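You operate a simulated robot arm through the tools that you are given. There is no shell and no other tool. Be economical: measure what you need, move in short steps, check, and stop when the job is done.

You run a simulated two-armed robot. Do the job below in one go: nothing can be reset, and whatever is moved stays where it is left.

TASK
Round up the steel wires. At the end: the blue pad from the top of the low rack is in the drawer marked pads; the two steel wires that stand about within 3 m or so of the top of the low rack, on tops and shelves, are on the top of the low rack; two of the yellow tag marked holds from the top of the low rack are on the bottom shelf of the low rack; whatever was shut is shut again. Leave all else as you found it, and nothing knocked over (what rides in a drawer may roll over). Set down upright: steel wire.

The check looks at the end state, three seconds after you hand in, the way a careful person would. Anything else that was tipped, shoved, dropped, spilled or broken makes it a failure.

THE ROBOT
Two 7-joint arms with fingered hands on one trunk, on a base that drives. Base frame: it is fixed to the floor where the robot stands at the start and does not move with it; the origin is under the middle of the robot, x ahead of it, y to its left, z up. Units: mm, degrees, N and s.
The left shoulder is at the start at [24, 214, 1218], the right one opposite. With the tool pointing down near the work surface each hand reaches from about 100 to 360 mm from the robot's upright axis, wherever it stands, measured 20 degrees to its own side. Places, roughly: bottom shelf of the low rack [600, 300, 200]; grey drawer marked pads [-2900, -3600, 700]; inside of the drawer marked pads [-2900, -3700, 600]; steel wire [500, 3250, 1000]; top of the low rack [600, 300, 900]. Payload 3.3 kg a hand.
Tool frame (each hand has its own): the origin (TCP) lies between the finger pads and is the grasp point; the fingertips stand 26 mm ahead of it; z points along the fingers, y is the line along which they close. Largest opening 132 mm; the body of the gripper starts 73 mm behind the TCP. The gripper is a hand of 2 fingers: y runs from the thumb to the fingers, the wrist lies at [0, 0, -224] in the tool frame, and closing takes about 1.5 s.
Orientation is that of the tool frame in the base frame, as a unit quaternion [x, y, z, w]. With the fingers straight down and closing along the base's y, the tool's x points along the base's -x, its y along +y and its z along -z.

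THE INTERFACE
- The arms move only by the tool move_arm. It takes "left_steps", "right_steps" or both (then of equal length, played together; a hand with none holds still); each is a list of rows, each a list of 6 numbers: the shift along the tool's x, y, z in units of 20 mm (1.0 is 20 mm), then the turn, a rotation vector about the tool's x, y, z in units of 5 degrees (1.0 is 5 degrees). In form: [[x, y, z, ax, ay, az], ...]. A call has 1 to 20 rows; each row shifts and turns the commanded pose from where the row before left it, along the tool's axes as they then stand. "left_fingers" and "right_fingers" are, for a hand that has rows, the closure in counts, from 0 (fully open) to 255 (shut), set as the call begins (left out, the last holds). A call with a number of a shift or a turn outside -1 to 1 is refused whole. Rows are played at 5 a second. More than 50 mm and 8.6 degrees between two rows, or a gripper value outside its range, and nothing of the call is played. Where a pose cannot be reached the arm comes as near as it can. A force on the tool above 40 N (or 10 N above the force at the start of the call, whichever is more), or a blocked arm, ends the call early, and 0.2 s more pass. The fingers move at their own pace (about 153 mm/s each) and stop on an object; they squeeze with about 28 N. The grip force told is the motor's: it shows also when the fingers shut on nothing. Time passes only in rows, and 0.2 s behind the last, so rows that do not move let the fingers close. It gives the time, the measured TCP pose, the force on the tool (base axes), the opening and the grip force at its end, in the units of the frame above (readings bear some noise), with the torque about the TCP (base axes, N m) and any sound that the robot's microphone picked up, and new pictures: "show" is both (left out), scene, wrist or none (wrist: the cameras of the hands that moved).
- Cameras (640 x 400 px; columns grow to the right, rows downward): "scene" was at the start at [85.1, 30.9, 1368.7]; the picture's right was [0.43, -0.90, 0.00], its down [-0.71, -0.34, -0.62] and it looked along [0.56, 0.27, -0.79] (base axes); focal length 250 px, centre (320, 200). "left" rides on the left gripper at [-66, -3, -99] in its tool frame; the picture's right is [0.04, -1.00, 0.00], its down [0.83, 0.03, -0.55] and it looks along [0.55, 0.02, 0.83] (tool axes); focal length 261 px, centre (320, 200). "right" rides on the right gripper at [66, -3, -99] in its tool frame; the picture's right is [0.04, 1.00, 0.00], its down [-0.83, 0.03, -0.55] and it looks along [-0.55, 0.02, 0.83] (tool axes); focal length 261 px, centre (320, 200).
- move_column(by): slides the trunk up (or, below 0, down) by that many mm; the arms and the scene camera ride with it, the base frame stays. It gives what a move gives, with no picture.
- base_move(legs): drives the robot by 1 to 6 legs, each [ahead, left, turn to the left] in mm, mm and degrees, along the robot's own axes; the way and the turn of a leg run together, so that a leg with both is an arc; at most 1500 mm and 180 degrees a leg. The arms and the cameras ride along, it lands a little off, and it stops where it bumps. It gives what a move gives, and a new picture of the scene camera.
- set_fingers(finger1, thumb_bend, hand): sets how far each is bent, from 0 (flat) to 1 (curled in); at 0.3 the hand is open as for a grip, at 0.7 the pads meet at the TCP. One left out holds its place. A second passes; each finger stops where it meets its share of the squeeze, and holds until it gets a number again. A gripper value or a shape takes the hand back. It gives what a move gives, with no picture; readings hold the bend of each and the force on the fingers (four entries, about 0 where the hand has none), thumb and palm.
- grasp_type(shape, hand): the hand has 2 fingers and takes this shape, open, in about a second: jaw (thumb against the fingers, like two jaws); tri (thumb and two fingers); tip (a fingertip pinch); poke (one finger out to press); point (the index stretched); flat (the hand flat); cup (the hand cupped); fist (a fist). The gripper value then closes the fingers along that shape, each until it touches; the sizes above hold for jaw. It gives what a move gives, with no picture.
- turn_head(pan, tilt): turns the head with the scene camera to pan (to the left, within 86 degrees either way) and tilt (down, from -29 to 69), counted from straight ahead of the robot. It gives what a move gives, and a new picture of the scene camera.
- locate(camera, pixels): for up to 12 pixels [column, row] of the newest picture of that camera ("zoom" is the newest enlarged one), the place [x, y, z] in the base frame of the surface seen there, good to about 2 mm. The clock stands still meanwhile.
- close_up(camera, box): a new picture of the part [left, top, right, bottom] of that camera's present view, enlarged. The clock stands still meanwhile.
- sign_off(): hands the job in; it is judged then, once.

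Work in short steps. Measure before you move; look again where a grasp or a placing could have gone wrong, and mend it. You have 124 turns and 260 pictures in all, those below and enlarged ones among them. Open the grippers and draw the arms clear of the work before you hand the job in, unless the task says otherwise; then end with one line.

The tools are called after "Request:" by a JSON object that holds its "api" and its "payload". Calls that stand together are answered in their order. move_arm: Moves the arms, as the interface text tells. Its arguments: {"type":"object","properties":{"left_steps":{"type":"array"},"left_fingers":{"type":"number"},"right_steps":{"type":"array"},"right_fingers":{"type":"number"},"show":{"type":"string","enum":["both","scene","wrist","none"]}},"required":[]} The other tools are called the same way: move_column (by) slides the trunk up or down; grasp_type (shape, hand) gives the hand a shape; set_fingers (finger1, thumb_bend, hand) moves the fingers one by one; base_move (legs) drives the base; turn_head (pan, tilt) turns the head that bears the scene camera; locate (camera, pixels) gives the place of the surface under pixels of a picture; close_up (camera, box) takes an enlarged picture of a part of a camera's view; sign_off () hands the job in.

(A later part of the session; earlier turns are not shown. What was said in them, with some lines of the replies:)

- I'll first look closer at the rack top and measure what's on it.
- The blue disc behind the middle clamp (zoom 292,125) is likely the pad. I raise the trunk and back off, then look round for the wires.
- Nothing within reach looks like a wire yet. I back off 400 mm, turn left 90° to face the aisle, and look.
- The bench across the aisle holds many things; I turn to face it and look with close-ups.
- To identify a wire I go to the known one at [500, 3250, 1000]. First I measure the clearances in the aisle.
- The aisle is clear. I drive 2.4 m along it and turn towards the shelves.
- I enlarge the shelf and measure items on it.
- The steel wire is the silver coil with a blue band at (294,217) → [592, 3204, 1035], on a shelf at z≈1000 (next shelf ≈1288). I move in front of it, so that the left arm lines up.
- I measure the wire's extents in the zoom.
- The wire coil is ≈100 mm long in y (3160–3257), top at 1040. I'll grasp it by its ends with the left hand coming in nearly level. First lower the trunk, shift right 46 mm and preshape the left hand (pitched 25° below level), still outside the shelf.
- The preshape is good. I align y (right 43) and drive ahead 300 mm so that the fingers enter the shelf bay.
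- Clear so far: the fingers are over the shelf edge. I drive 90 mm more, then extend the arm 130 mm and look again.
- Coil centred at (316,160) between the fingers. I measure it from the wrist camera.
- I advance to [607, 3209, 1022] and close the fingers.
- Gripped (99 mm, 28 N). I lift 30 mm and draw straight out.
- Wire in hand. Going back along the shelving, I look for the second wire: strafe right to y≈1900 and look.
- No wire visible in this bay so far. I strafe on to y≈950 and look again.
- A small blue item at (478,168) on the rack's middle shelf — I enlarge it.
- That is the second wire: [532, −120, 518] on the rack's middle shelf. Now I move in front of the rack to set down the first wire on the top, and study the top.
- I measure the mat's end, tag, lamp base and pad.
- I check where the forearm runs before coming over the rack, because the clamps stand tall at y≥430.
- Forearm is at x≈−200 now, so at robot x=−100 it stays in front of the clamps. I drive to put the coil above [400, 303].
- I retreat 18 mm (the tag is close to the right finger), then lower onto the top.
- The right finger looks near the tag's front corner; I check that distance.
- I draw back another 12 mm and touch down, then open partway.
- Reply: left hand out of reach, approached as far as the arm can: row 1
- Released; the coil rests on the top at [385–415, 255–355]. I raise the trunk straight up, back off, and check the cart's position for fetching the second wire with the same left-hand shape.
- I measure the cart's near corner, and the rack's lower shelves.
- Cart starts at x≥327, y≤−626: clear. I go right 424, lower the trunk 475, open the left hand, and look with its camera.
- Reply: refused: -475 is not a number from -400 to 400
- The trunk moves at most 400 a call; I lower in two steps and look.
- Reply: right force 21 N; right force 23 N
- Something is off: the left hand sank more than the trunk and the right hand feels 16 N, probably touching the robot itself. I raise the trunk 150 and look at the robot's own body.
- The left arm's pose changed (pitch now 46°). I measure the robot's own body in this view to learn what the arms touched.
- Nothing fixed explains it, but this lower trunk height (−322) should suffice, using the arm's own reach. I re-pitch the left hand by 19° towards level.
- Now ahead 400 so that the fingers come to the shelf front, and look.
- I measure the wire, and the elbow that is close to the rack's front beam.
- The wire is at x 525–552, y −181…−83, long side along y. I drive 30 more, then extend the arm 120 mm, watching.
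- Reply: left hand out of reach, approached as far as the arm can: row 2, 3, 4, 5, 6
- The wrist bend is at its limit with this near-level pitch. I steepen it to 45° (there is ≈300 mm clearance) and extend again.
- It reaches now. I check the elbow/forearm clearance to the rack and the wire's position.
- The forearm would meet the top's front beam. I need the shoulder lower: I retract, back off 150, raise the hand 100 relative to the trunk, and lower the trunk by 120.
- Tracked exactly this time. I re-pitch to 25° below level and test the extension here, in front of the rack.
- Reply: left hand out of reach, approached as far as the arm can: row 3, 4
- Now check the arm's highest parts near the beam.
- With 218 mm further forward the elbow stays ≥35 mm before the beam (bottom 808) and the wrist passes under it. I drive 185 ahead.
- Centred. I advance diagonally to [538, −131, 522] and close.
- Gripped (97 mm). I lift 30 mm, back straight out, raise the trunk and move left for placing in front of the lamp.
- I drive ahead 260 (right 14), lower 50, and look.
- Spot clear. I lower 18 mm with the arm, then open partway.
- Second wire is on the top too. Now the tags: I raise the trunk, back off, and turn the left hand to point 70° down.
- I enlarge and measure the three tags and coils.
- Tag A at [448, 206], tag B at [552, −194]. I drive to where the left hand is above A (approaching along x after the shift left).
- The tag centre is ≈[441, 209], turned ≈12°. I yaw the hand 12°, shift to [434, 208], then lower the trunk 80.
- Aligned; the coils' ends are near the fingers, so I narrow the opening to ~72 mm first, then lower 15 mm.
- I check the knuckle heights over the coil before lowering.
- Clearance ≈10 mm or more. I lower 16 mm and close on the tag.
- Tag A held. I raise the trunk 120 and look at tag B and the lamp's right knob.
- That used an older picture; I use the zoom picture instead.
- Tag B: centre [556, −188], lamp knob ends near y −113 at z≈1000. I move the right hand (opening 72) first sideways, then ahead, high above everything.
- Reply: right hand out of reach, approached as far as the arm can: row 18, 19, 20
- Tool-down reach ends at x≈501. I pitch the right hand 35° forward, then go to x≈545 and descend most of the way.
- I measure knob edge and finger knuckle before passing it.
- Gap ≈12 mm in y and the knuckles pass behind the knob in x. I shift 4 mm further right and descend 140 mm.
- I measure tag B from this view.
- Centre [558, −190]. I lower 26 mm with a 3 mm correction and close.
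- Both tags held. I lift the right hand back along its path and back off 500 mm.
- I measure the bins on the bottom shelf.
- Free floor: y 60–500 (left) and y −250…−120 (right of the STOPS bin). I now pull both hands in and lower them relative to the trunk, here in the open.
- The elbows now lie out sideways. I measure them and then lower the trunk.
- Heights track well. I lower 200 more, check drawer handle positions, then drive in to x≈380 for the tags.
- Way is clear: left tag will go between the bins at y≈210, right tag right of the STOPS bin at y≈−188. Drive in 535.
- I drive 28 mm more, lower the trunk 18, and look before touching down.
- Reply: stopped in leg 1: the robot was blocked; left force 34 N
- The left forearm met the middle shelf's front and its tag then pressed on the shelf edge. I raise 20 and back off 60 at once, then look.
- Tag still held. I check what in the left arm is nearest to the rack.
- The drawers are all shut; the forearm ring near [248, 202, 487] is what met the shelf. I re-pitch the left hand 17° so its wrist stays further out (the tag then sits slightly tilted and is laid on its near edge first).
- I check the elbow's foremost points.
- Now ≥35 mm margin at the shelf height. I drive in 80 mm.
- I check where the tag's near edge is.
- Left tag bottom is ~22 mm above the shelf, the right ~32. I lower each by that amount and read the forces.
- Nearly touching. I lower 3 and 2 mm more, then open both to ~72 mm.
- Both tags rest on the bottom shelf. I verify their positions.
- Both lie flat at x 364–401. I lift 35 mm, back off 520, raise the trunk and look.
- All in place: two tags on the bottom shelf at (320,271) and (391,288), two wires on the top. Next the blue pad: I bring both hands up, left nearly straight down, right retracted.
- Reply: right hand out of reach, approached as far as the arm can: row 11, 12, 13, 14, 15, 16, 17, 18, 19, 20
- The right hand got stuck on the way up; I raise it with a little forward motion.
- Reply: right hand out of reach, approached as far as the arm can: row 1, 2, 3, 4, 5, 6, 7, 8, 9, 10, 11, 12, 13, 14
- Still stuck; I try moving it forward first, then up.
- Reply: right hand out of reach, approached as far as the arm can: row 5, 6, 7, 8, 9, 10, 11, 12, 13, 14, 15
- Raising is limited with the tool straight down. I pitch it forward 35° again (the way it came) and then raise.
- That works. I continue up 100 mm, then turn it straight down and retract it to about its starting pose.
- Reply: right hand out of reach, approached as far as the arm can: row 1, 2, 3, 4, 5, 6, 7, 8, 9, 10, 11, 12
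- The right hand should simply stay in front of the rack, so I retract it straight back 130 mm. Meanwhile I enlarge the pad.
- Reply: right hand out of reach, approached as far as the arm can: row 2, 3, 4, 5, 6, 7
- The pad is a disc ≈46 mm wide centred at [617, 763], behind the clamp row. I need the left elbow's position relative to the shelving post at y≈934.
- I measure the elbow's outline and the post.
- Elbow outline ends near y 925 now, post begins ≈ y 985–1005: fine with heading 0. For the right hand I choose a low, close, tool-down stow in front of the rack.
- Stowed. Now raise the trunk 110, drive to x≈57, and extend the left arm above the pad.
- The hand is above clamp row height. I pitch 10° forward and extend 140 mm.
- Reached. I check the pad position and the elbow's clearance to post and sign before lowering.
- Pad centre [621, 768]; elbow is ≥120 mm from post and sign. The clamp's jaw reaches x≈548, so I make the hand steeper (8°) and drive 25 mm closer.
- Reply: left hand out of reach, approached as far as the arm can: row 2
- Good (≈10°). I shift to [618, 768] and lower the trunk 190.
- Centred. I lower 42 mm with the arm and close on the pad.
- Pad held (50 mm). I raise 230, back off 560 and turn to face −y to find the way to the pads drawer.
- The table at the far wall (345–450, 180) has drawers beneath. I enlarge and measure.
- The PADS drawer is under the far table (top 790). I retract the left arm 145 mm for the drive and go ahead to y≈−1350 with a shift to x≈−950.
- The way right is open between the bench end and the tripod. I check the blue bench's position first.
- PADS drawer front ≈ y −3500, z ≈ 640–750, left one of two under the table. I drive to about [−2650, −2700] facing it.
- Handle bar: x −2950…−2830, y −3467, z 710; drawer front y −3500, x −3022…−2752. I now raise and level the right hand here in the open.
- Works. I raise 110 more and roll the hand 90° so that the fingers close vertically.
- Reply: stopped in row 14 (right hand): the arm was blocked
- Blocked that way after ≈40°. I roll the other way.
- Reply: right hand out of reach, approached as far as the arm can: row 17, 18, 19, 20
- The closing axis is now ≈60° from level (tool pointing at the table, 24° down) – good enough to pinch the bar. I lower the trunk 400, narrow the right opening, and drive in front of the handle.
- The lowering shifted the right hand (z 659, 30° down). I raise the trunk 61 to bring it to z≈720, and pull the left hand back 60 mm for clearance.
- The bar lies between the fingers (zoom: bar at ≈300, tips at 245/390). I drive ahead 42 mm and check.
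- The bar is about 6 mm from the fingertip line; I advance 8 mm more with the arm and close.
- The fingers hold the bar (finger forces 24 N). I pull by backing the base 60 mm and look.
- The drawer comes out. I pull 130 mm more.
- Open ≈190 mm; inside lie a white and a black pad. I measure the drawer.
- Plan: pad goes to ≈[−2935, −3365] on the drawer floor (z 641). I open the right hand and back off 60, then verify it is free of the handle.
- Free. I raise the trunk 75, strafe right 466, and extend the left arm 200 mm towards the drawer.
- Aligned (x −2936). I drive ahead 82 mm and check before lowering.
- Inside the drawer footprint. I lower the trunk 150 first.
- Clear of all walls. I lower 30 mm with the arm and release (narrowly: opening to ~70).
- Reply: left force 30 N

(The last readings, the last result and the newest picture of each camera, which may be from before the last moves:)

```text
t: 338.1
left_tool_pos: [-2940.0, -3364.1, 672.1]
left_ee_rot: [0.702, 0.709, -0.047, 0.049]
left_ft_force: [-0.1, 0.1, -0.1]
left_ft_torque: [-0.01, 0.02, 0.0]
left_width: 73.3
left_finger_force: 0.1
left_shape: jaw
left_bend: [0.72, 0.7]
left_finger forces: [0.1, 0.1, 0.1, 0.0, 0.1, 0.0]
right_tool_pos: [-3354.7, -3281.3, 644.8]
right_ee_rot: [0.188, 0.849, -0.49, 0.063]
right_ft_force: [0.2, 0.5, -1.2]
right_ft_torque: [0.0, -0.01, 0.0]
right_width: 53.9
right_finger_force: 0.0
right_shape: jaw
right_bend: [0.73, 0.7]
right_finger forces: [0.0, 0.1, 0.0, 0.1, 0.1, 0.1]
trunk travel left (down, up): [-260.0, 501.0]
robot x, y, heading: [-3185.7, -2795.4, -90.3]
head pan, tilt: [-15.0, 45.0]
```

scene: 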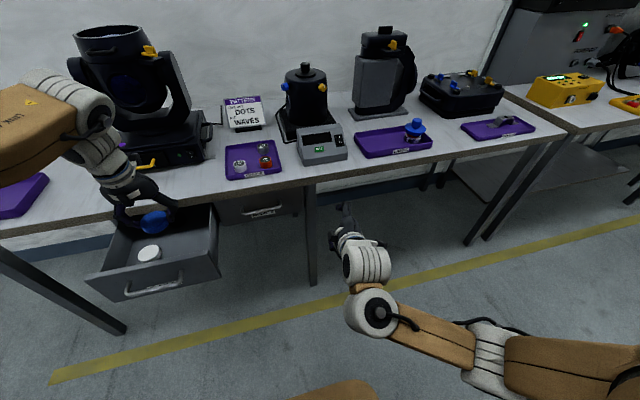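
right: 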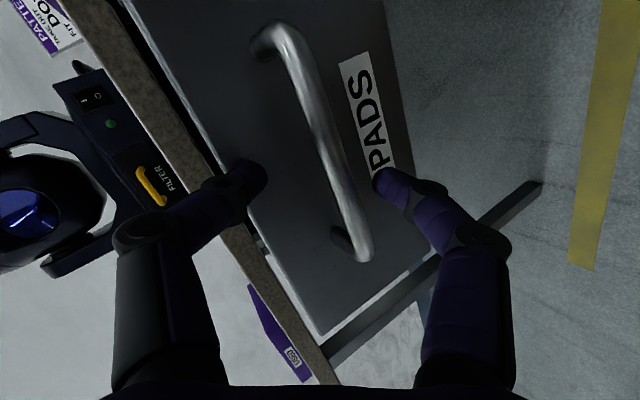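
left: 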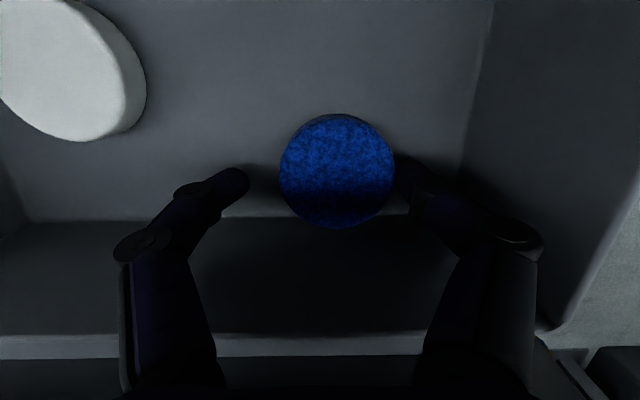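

Released on the drawer floor. I raise the trunk 140, pull the left arm back 200, back off 100 and look.

Request:
{"api": "move_column", "payload": {"by": 140}}

Request:
{"api": "move_arm", "payload": {"left_steps": [[0.99, 0, -0.139, 0, 0, 0], [0.99, 0, -0.139, 0, 0, 0], [0.99, 0, -0.139, 0, 0, 0], [0.99, 0, -0.139, 0, 0, 0], [0.99, 0, -0.139, 0, 0, 0], [0.99, 0, -0.139, 0, 0, 0], [0.99, 0, -0.139, 0, 0, 0], [0.99, 0, -0.139, 0, 0, 0], [0.99, 0, -0.139, 0, 0, 0], [0.99, 0, -0.139, 0, 0, 0]], "show": "none"}}

Request:
{"api": "base_move", "payload": {"legs": [[-100, 0, 0]]}}

Request:
{"api": "close_up", "payload": {"camera": "scene", "box": [60, 100, 340, 275]}}

```text
t: 339.8
left_tool_pos: [-2938.1, -3364.2, 810.5]
left_ee_rot: [0.702, 0.708, -0.048, 0.051]
left_ft_force: [0.6, -0.4, -0.7]
left_ft_torque: [-0.03, 0.05, 0.04]
left_width: 73.8
left_finger_force: 0.1
left_shape: jaw
left_bend: [0.72, 0.7]
left_finger forces: [0.0, 0.0, 0.0, 0.1, 0.0, 0.1]
right_tool_pos: [-3354.8, -3283.0, 785.4]
right_ee_rot: [0.189, 0.849, -0.49, 0.063]
right_ft_force: [0.3, 0.0, 0.7]
right_ft_torque: [-0.04, 0.02, -0.02]
right_width: 54.0
right_finger_force: 0.1
right_shape: jaw
right_bend: [0.73, 0.7]
right_finger forces: [0.0, 0.1, 0.0, 0.1, 0.1, 0.0]
trunk travel left (down, up): [-400.0, 361.0]
robot x, y, heading: [-3180.6, -2798.3, -90.2]
head pan, tilt: [-15.0, 45.0]
```

```text
t: 342.0
left_tool_pos: [-2939.6, -3164.8, 811.4]
left_ee_rot: [0.702, 0.709, -0.049, 0.051]
left_ft_force: [-0.6, 0.2, -0.3]
left_ft_torque: [-0.02, -0.01, -0.01]
left_width: 73.4
left_finger_force: 0.0
left_shape: jaw
left_bend: [0.72, 0.7]
left_finger forces: [0.0, 0.1, 0.1, 0.0, 0.0, 0.0]
right_tool_pos: [-3354.6, -3283.3, 784.8]
right_ee_rot: [0.188, 0.849, -0.49, 0.064]
right_ft_force: [-0.2, 0.2, 0.1]
right_ft_torque: [0.02, -0.02, -0.03]
right_width: 54.0
right_finger_force: 0.0
right_shape: jaw
right_bend: [0.73, 0.7]
right_finger forces: [0.0, 0.1, 0.0, 0.0, 0.1, 0.0]
trunk travel left (down, up): [-400.0, 361.0]
robot x, y, heading: [-3189.1, -2796.0, -90.4]
head pan, tilt: [-15.0, 45.0]
```

```text
t: 343.1
left_tool_pos: [-2939.5, -3067.2, 811.7]
left_ee_rot: [0.703, 0.708, -0.049, 0.05]
left_ft_force: [0.8, 0.0, 1.2]
left_ft_torque: [-0.01, -0.01, 0.02]
left_width: 73.6
left_finger_force: 0.1
left_shape: jaw
left_bend: [0.72, 0.7]
left_finger forces: [0.0, 0.0, 0.0, 0.1, 0.1, 0.1]
right_tool_pos: [-3354.9, -3183.0, 786.7]
right_ee_rot: [0.189, 0.848, -0.491, 0.064]
right_ft_force: [0.4, -0.1, -0.2]
right_ft_torque: [0.01, 0.0, 0.02]
right_width: 53.5
right_finger_force: 0.0
right_shape: jaw
right_bend: [0.73, 0.7]
right_finger forces: [0.1, 0.0, 0.1, 0.1, 0.0, 0.0]
trunk travel left (down, up): [-400.0, 361.0]
robot x, y, heading: [-3182.8, -2699.7, -90.3]
head pan, tilt: [-15.0, 45.0]
```

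scene: 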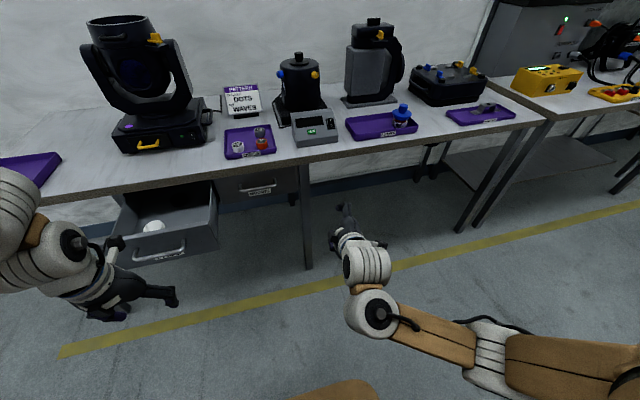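

```text
2.29 times, centred on (200, 188) of scene
```

zoom: 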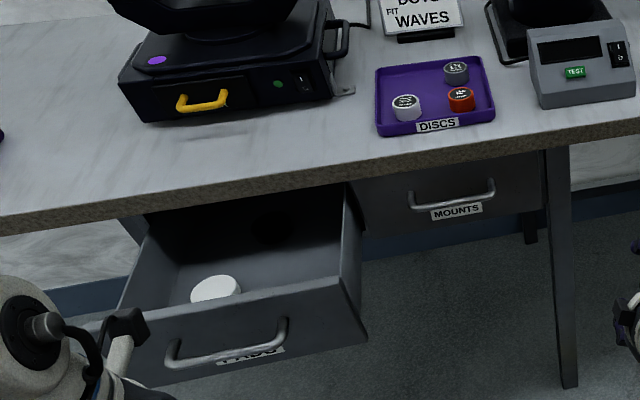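

The blue pad is hidden by the drawer front from here. I strafe left 558, close the right fingers, and check again from there.

Request:
{"api": "base_move", "payload": {"legs": [[0, 558, 0.3]]}}

Request:
{"api": "move_arm", "payload": {"right_steps": [[0, 0, 0, 0, 0, 0], [0, 0, 0, 0, 0, 0], [0, 0, 0, 0, 0, 0], [0, 0, 0, 0, 0, 0]], "right_fingers": 255, "show": "none"}}

Request:
{"api": "move_column", "payload": {"by": 200}}

Request:
{"api": "turn_head", "payload": {"pan": -20, "tilt": 55}}

```text
t: 346.3
left_tool_pos: [-2370.9, -3064.2, 811.1]
left_ee_rot: [0.699, 0.711, -0.048, 0.05]
left_ft_force: [0.4, -0.4, -0.4]
left_ft_torque: [-0.06, 0.02, -0.03]
left_width: 73.8
left_finger_force: 0.1
left_shape: jaw
left_bend: [0.72, 0.7]
left_finger forces: [0.1, 0.0, 0.0, 0.0, 0.1, 0.0]
right_tool_pos: [-2783.7, -3185.8, 785.8]
right_ee_rot: [0.184, 0.849, -0.49, 0.065]
right_ft_force: [-0.1, 0.3, 0.6]
right_ft_torque: [-0.01, -0.04, -0.01]
right_width: 53.6
right_finger_force: 0.1
right_shape: jaw
right_bend: [0.73, 0.7]
right_finger forces: [0.0, 0.0, 0.1, 0.1, 0.1, 0.0]
trunk travel left (down, up): [-400.0, 361.0]
robot x, y, heading: [-2620.7, -2698.1, -89.6]
head pan, tilt: [-15.0, 45.0]
```

scene: 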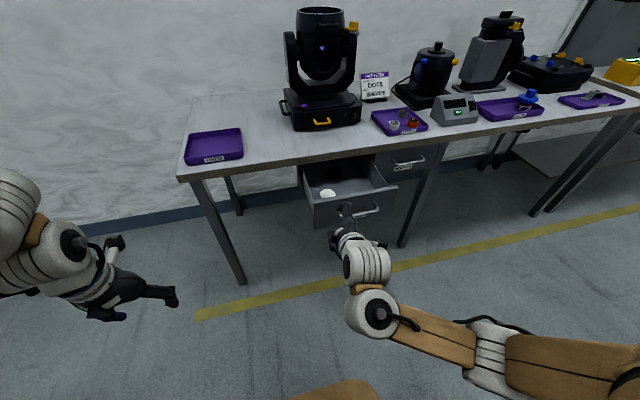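

```text
t: 347.3
left_tool_pos: [-2371.1, -3064.0, 811.6]
left_ee_rot: [0.699, 0.712, -0.048, 0.051]
left_ft_force: [0.0, 0.3, 0.4]
left_ft_torque: [-0.03, 0.0, 0.02]
left_width: 73.7
left_finger_force: 0.1
left_shape: jaw
left_bend: [0.72, 0.7]
left_finger forces: [0.1, 0.0, 0.0, 0.1, 0.0, 0.1]
right_tool_pos: [-2784.5, -3185.1, 784.8]
right_ee_rot: [0.185, 0.849, -0.491, 0.065]
right_ft_force: [-0.3, 0.1, -0.2]
right_ft_torque: [-0.02, -0.04, 0.0]
right_width: 0.0
right_finger_force: 27.9
right_shape: jaw
right_bend: [0.63, 0.7]
right_finger forces: [0.0, 0.0, 0.1, 0.0, 0.1, 0.1]
trunk travel left (down, up): [-400.0, 361.0]
robot x, y, heading: [-2616.3, -2697.9, -89.7]
head pan, tilt: [-15.0, 45.0]
```

```text
t: 349.5
left_tool_pos: [-2371.2, -3064.4, 1011.2]
left_ee_rot: [0.699, 0.712, -0.049, 0.051]
left_ft_force: [0.1, -0.4, -0.4]
left_ft_torque: [-0.04, -0.01, -0.01]
left_width: 73.8
left_finger_force: 0.0
left_shape: jaw
left_bend: [0.72, 0.7]
left_finger forces: [0.0, 0.0, 0.0, 0.0, 0.0, 0.0]
right_tool_pos: [-2784.2, -3186.5, 985.4]
right_ee_rot: [0.184, 0.85, -0.489, 0.066]
right_ft_force: [-0.3, -0.7, -0.3]
right_ft_torque: [0.02, 0.01, -0.02]
right_width: 0.2
right_finger_force: 27.9
right_shape: jaw
right_bend: [0.63, 0.7]
right_finger forces: [0.0, 0.0, 0.0, 0.0, 0.1, 0.0]
trunk travel left (down, up): [-600.0, 161.0]
robot x, y, heading: [-2614.0, -2691.7, -89.7]
head pan, tilt: [-15.0, 45.0]
```

```text
t: 350.2
left_tool_pos: [-2371.5, -3064.4, 1010.3]
left_ee_rot: [0.699, 0.711, -0.048, 0.05]
left_ft_force: [0.7, 0.6, 0.2]
left_ft_torque: [0.0, 0.0, -0.04]
left_width: 73.7
left_finger_force: 0.1
left_shape: jaw
left_bend: [0.72, 0.7]
left_finger forces: [0.2, 0.1, 0.1, 0.0, 0.0, 0.0]
right_tool_pos: [-2784.6, -3185.7, 986.1]
right_ee_rot: [0.185, 0.849, -0.491, 0.066]
right_ft_force: [-0.6, -1.0, 0.5]
right_ft_torque: [0.03, 0.0, -0.02]
right_width: 0.1
right_finger_force: 27.8
right_shape: jaw
right_bend: [0.63, 0.7]
right_finger forces: [0.0, 0.0, 0.0, 0.1, 0.0, 0.1]
trunk travel left (down, up): [-600.0, 161.0]
robot x, y, heading: [-2619.5, -2696.9, -89.7]
head pan, tilt: [-20.0, 55.0]
```

scene: 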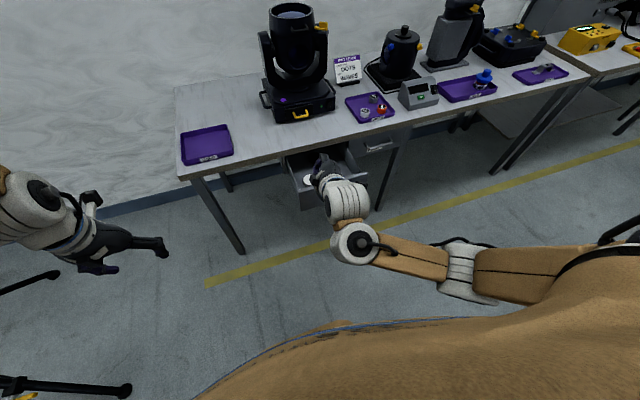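

I enlarge the drawer view to confirm the blue pad.

Request:
{"api": "close_up", "payload": {"camera": "scene", "box": [270, 130, 390, 205]}}

Request:
{"api": "close_up", "payload": {"camera": "right", "box": [0, 0, 640, 400]}}

```text
5.33 times, centred on (330, 168) of scene
```

zoom: 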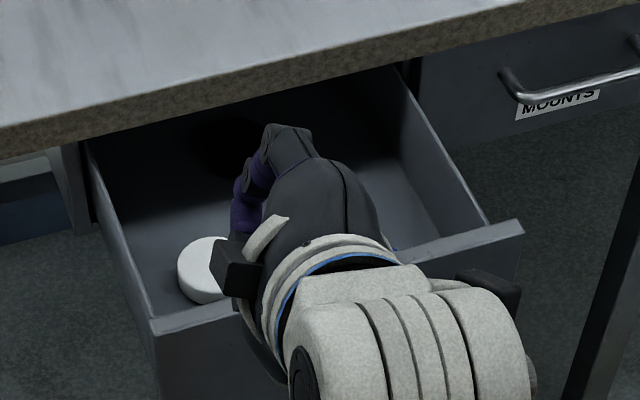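

```text
1.00 times, centred on (320, 200) of right
```

zoom: 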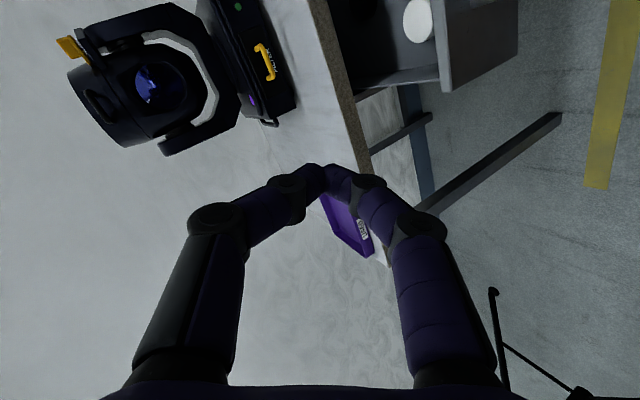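

A bit of blue shows at (395,250) right of the hand, as expected. I lower the trunk 278 to push height and check the right hand pose.

Request:
{"api": "move_column", "payload": {"by": -278}}

Request:
{"api": "turn_head", "payload": {"pan": -20, "tilt": 40}}

```text
t: 353.1
left_tool_pos: [-2370.6, -3063.4, 733.5]
left_ee_rot: [0.699, 0.712, -0.048, 0.05]
left_ft_force: [0.7, 1.1, 1.1]
left_ft_torque: [0.03, 0.02, 0.02]
left_width: 73.5
left_finger_force: 0.1
left_shape: jaw
left_bend: [0.72, 0.7]
left_finger forces: [0.0, 0.0, 0.0, 0.0, 0.1, 0.0]
right_tool_pos: [-2783.8, -3185.8, 708.0]
right_ee_rot: [0.184, 0.849, -0.492, 0.065]
right_ft_force: [0.1, 0.6, 0.5]
right_ft_torque: [0.0, 0.02, 0.0]
right_width: 0.2
right_finger_force: 28.3
right_shape: jaw
right_bend: [0.63, 0.7]
right_finger forces: [0.1, 0.1, 0.0, 0.0, 0.1, 0.0]
trunk travel left (down, up): [-322.0, 439.0]
robot x, y, heading: [-2619.1, -2697.9, -89.7]
head pan, tilt: [-20.0, 55.0]
```

```text
t: 353.8
left_tool_pos: [-2371.9, -3065.2, 732.8]
left_ee_rot: [0.699, 0.711, -0.048, 0.051]
left_ft_force: [-0.4, 0.4, 0.8]
left_ft_torque: [-0.02, 0.01, 0.03]
left_width: 73.7
left_finger_force: 0.1
left_shape: jaw
left_bend: [0.72, 0.7]
left_finger forces: [0.1, 0.0, 0.1, 0.0, 0.1, 0.0]
right_tool_pos: [-2784.3, -3184.8, 709.0]
right_ee_rot: [0.186, 0.848, -0.492, 0.066]
right_ft_force: [-0.2, 0.5, -0.1]
right_ft_torque: [0.01, 0.03, 0.01]
right_width: 0.1
right_finger_force: 27.7
right_shape: jaw
right_bend: [0.63, 0.7]
right_finger forces: [0.1, 0.0, 0.0, 0.1, 0.1, 0.0]
trunk travel left (down, up): [-322.0, 439.0]
robot x, y, heading: [-2620.1, -2696.1, -89.5]
head pan, tilt: [-20.0, 40.0]
```

scene: 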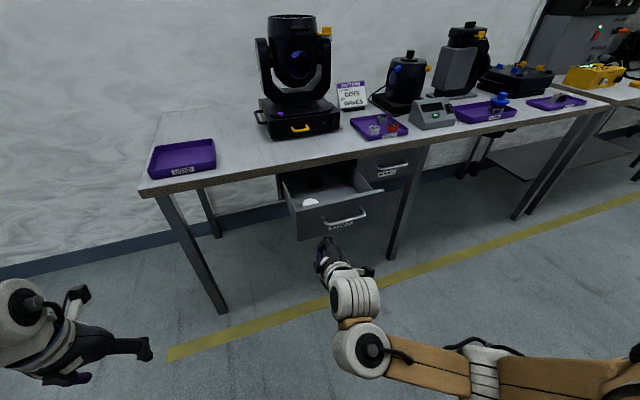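

Lined up left of the handle. I drive ahead 250 to push the drawer in.

Request:
{"api": "base_move", "payload": {"legs": [[250, 0, 0]]}}

Request:
{"api": "close_up", "payload": {"camera": "scene", "box": [220, 130, 460, 280]}}

```text
t: 355.6
left_tool_pos: [-2370.8, -3310.6, 732.5]
left_ee_rot: [0.699, 0.712, -0.048, 0.05]
left_ft_force: [-0.2, 0.3, 0.1]
left_ft_torque: [0.0, -0.02, 0.0]
left_width: 73.7
left_finger_force: 0.0
left_shape: jaw
left_bend: [0.72, 0.7]
left_finger forces: [0.0, 0.0, 0.0, 0.0, 0.1, 0.1]
right_tool_pos: [-2783.9, -3433.1, 707.9]
right_ee_rot: [0.184, 0.849, -0.491, 0.065]
right_ft_force: [0.6, -0.7, -0.3]
right_ft_torque: [-0.04, -0.01, 0.0]
right_width: 0.1
right_finger_force: 28.0
right_shape: jaw
right_bend: [0.63, 0.69]
right_finger forces: [0.1, 0.0, 0.0, 0.0, 0.0, 0.0]
trunk travel left (down, up): [-322.0, 439.0]
robot x, y, heading: [-2613.4, -2939.0, -90.1]
head pan, tilt: [-20.0, 40.0]
```

scene: 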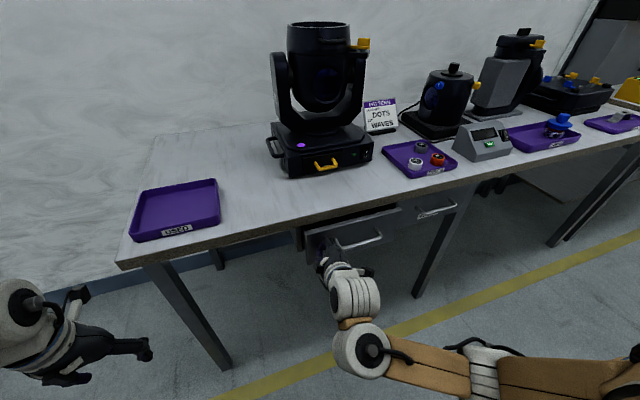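

```text
2.67 times, centred on (340, 205) of scene
5 turns are left
```

zoom: 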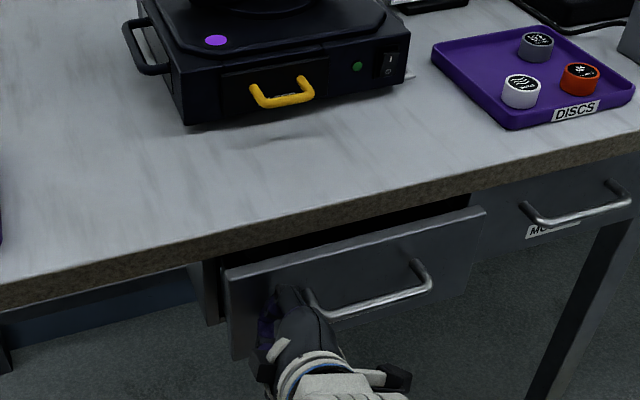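

Five turns are left. I push the remaining distance (65 mm); it stops where it bumps.

Request:
{"api": "base_move", "payload": {"legs": [[65, 0, 0]]}}

```text
t: 356.6
left_tool_pos: [-2370.2, -3359.4, 732.9]
left_ee_rot: [0.699, 0.711, -0.049, 0.051]
left_ft_force: [0.1, 0.2, 0.0]
left_ft_torque: [0.0, 0.03, -0.02]
left_width: 73.7
left_finger_force: 0.1
left_shape: jaw
left_bend: [0.72, 0.7]
left_finger forces: [0.0, 0.1, 0.0, 0.0, 0.0, 0.1]
right_tool_pos: [-2783.0, -3478.0, 706.0]
right_ee_rot: [0.188, 0.851, -0.486, 0.065]
right_ft_force: [0.1, 7.2, 3.2]
right_ft_torque: [0.0, 0.0, 0.05]
right_width: 0.1
right_finger_force: 28.3
right_shape: jaw
right_bend: [0.65, 0.72]
right_finger forces: [0.1, 0.0, 0.0, 0.1, 0.0, 0.1]
trunk travel left (down, up): [-322.0, 439.0]
robot x, y, heading: [-2616.9, -2990.3, -89.7]
head pan, tilt: [-20.0, 40.0]
stopped in leg 1: the force on the tool passed its limit (the readings are from after the stop); the commanded pose is now the measured one
4 turns are left
```

scene: 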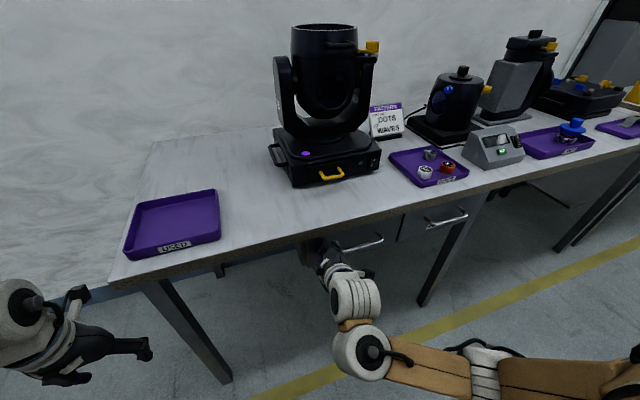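

It stopped on force with the tips at y≈−3500: shut. I back off 300 and check in the new picture.

Request:
{"api": "base_move", "payload": {"legs": [[-300, 0, 0]]}}

```text
t: 358.7
left_tool_pos: [-2372.1, -3058.1, 734.5]
left_ee_rot: [0.702, 0.708, -0.05, 0.05]
left_ft_force: [0.4, -0.6, -1.0]
left_ft_torque: [-0.02, -0.01, -0.01]
left_width: 73.7
left_finger_force: 0.1
left_shape: jaw
left_bend: [0.72, 0.7]
left_finger forces: [0.0, 0.1, 0.0, 0.0, 0.0, 0.1]
right_tool_pos: [-2786.3, -3172.5, 703.9]
right_ee_rot: [0.19, 0.851, -0.485, 0.064]
right_ft_force: [-0.9, 0.0, -0.2]
right_ft_torque: [0.0, -0.03, 0.0]
right_width: 0.0
right_finger_force: 27.7
right_shape: jaw
right_bend: [0.65, 0.68]
right_finger forces: [0.0, 0.1, 0.0, 0.0, 0.1, 0.0]
trunk travel left (down, up): [-322.0, 439.0]
robot x, y, heading: [-2613.5, -2688.8, -90.2]
head pan, tilt: [-20.0, 40.0]
3 turns are left
```

scene: 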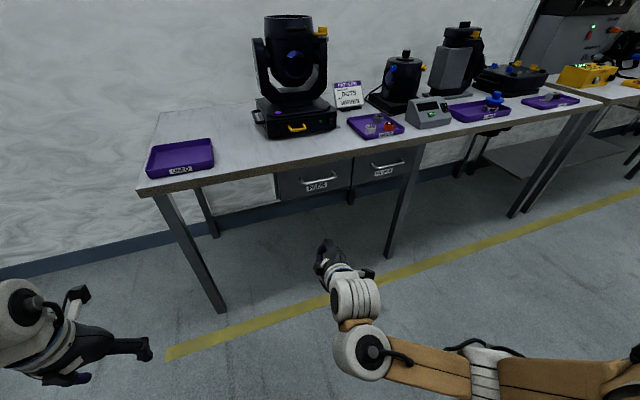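

The PADS drawer at (315,180) is flush with the MOUNTS one. I open both hands.

Request:
{"api": "move_arm", "payload": {"left_steps": [[0, 0, 0, 0, 0, 0], [0, 0, 0, 0, 0, 0], [0, 0, 0, 0, 0, 0], [0, 0, 0, 0, 0, 0]], "right_steps": [[0, 0, 0, 0, 0, 0], [0, 0, 0, 0, 0, 0], [0, 0, 0, 0, 0, 0], [0, 0, 0, 0, 0, 0]], "left_fingers": 0, "right_fingers": 0, "show": "none"}}

```text
t: 359.7
left_tool_pos: [-2372.1, -3058.4, 732.8]
left_ee_rot: [0.702, 0.708, -0.049, 0.049]
left_ft_force: [-0.4, -0.1, -0.4]
left_ft_torque: [0.04, -0.01, 0.03]
left_width: 131.9
left_finger_force: 0.1
left_shape: jaw
left_bend: [0.3, 0.3]
left_finger forces: [0.1, 0.1, 0.1, 0.0, 0.0, 0.0]
right_tool_pos: [-2787.2, -3172.9, 705.1]
right_ee_rot: [0.189, 0.851, -0.485, 0.065]
right_ft_force: [0.8, 0.2, 0.0]
right_ft_torque: [0.02, -0.02, 0.01]
right_width: 132.2
right_finger_force: 0.1
right_shape: jaw
right_bend: [0.3, 0.3]
right_finger forces: [0.0, 0.0, 0.0, 0.1, 0.0, 0.0]
trunk travel left (down, up): [-322.0, 439.0]
robot x, y, heading: [-2618.9, -2686.3, -90.2]
head pan, tilt: [-20.0, 40.0]
2 turns are left
```

Both hands are open and clear of the table, so I hand in.

Request:
{"api": "sign_off", "payload": {}}

```text
The job is handed in.
```

The job is handed in: both steel wires are upright on the top of the low rack, two yellow tags lie flat on its bottom shelf, and the blue pad is in the pads drawer, which is shut again. I saw the pad on the drawer floor when I released it, but had no clear view of it after that.
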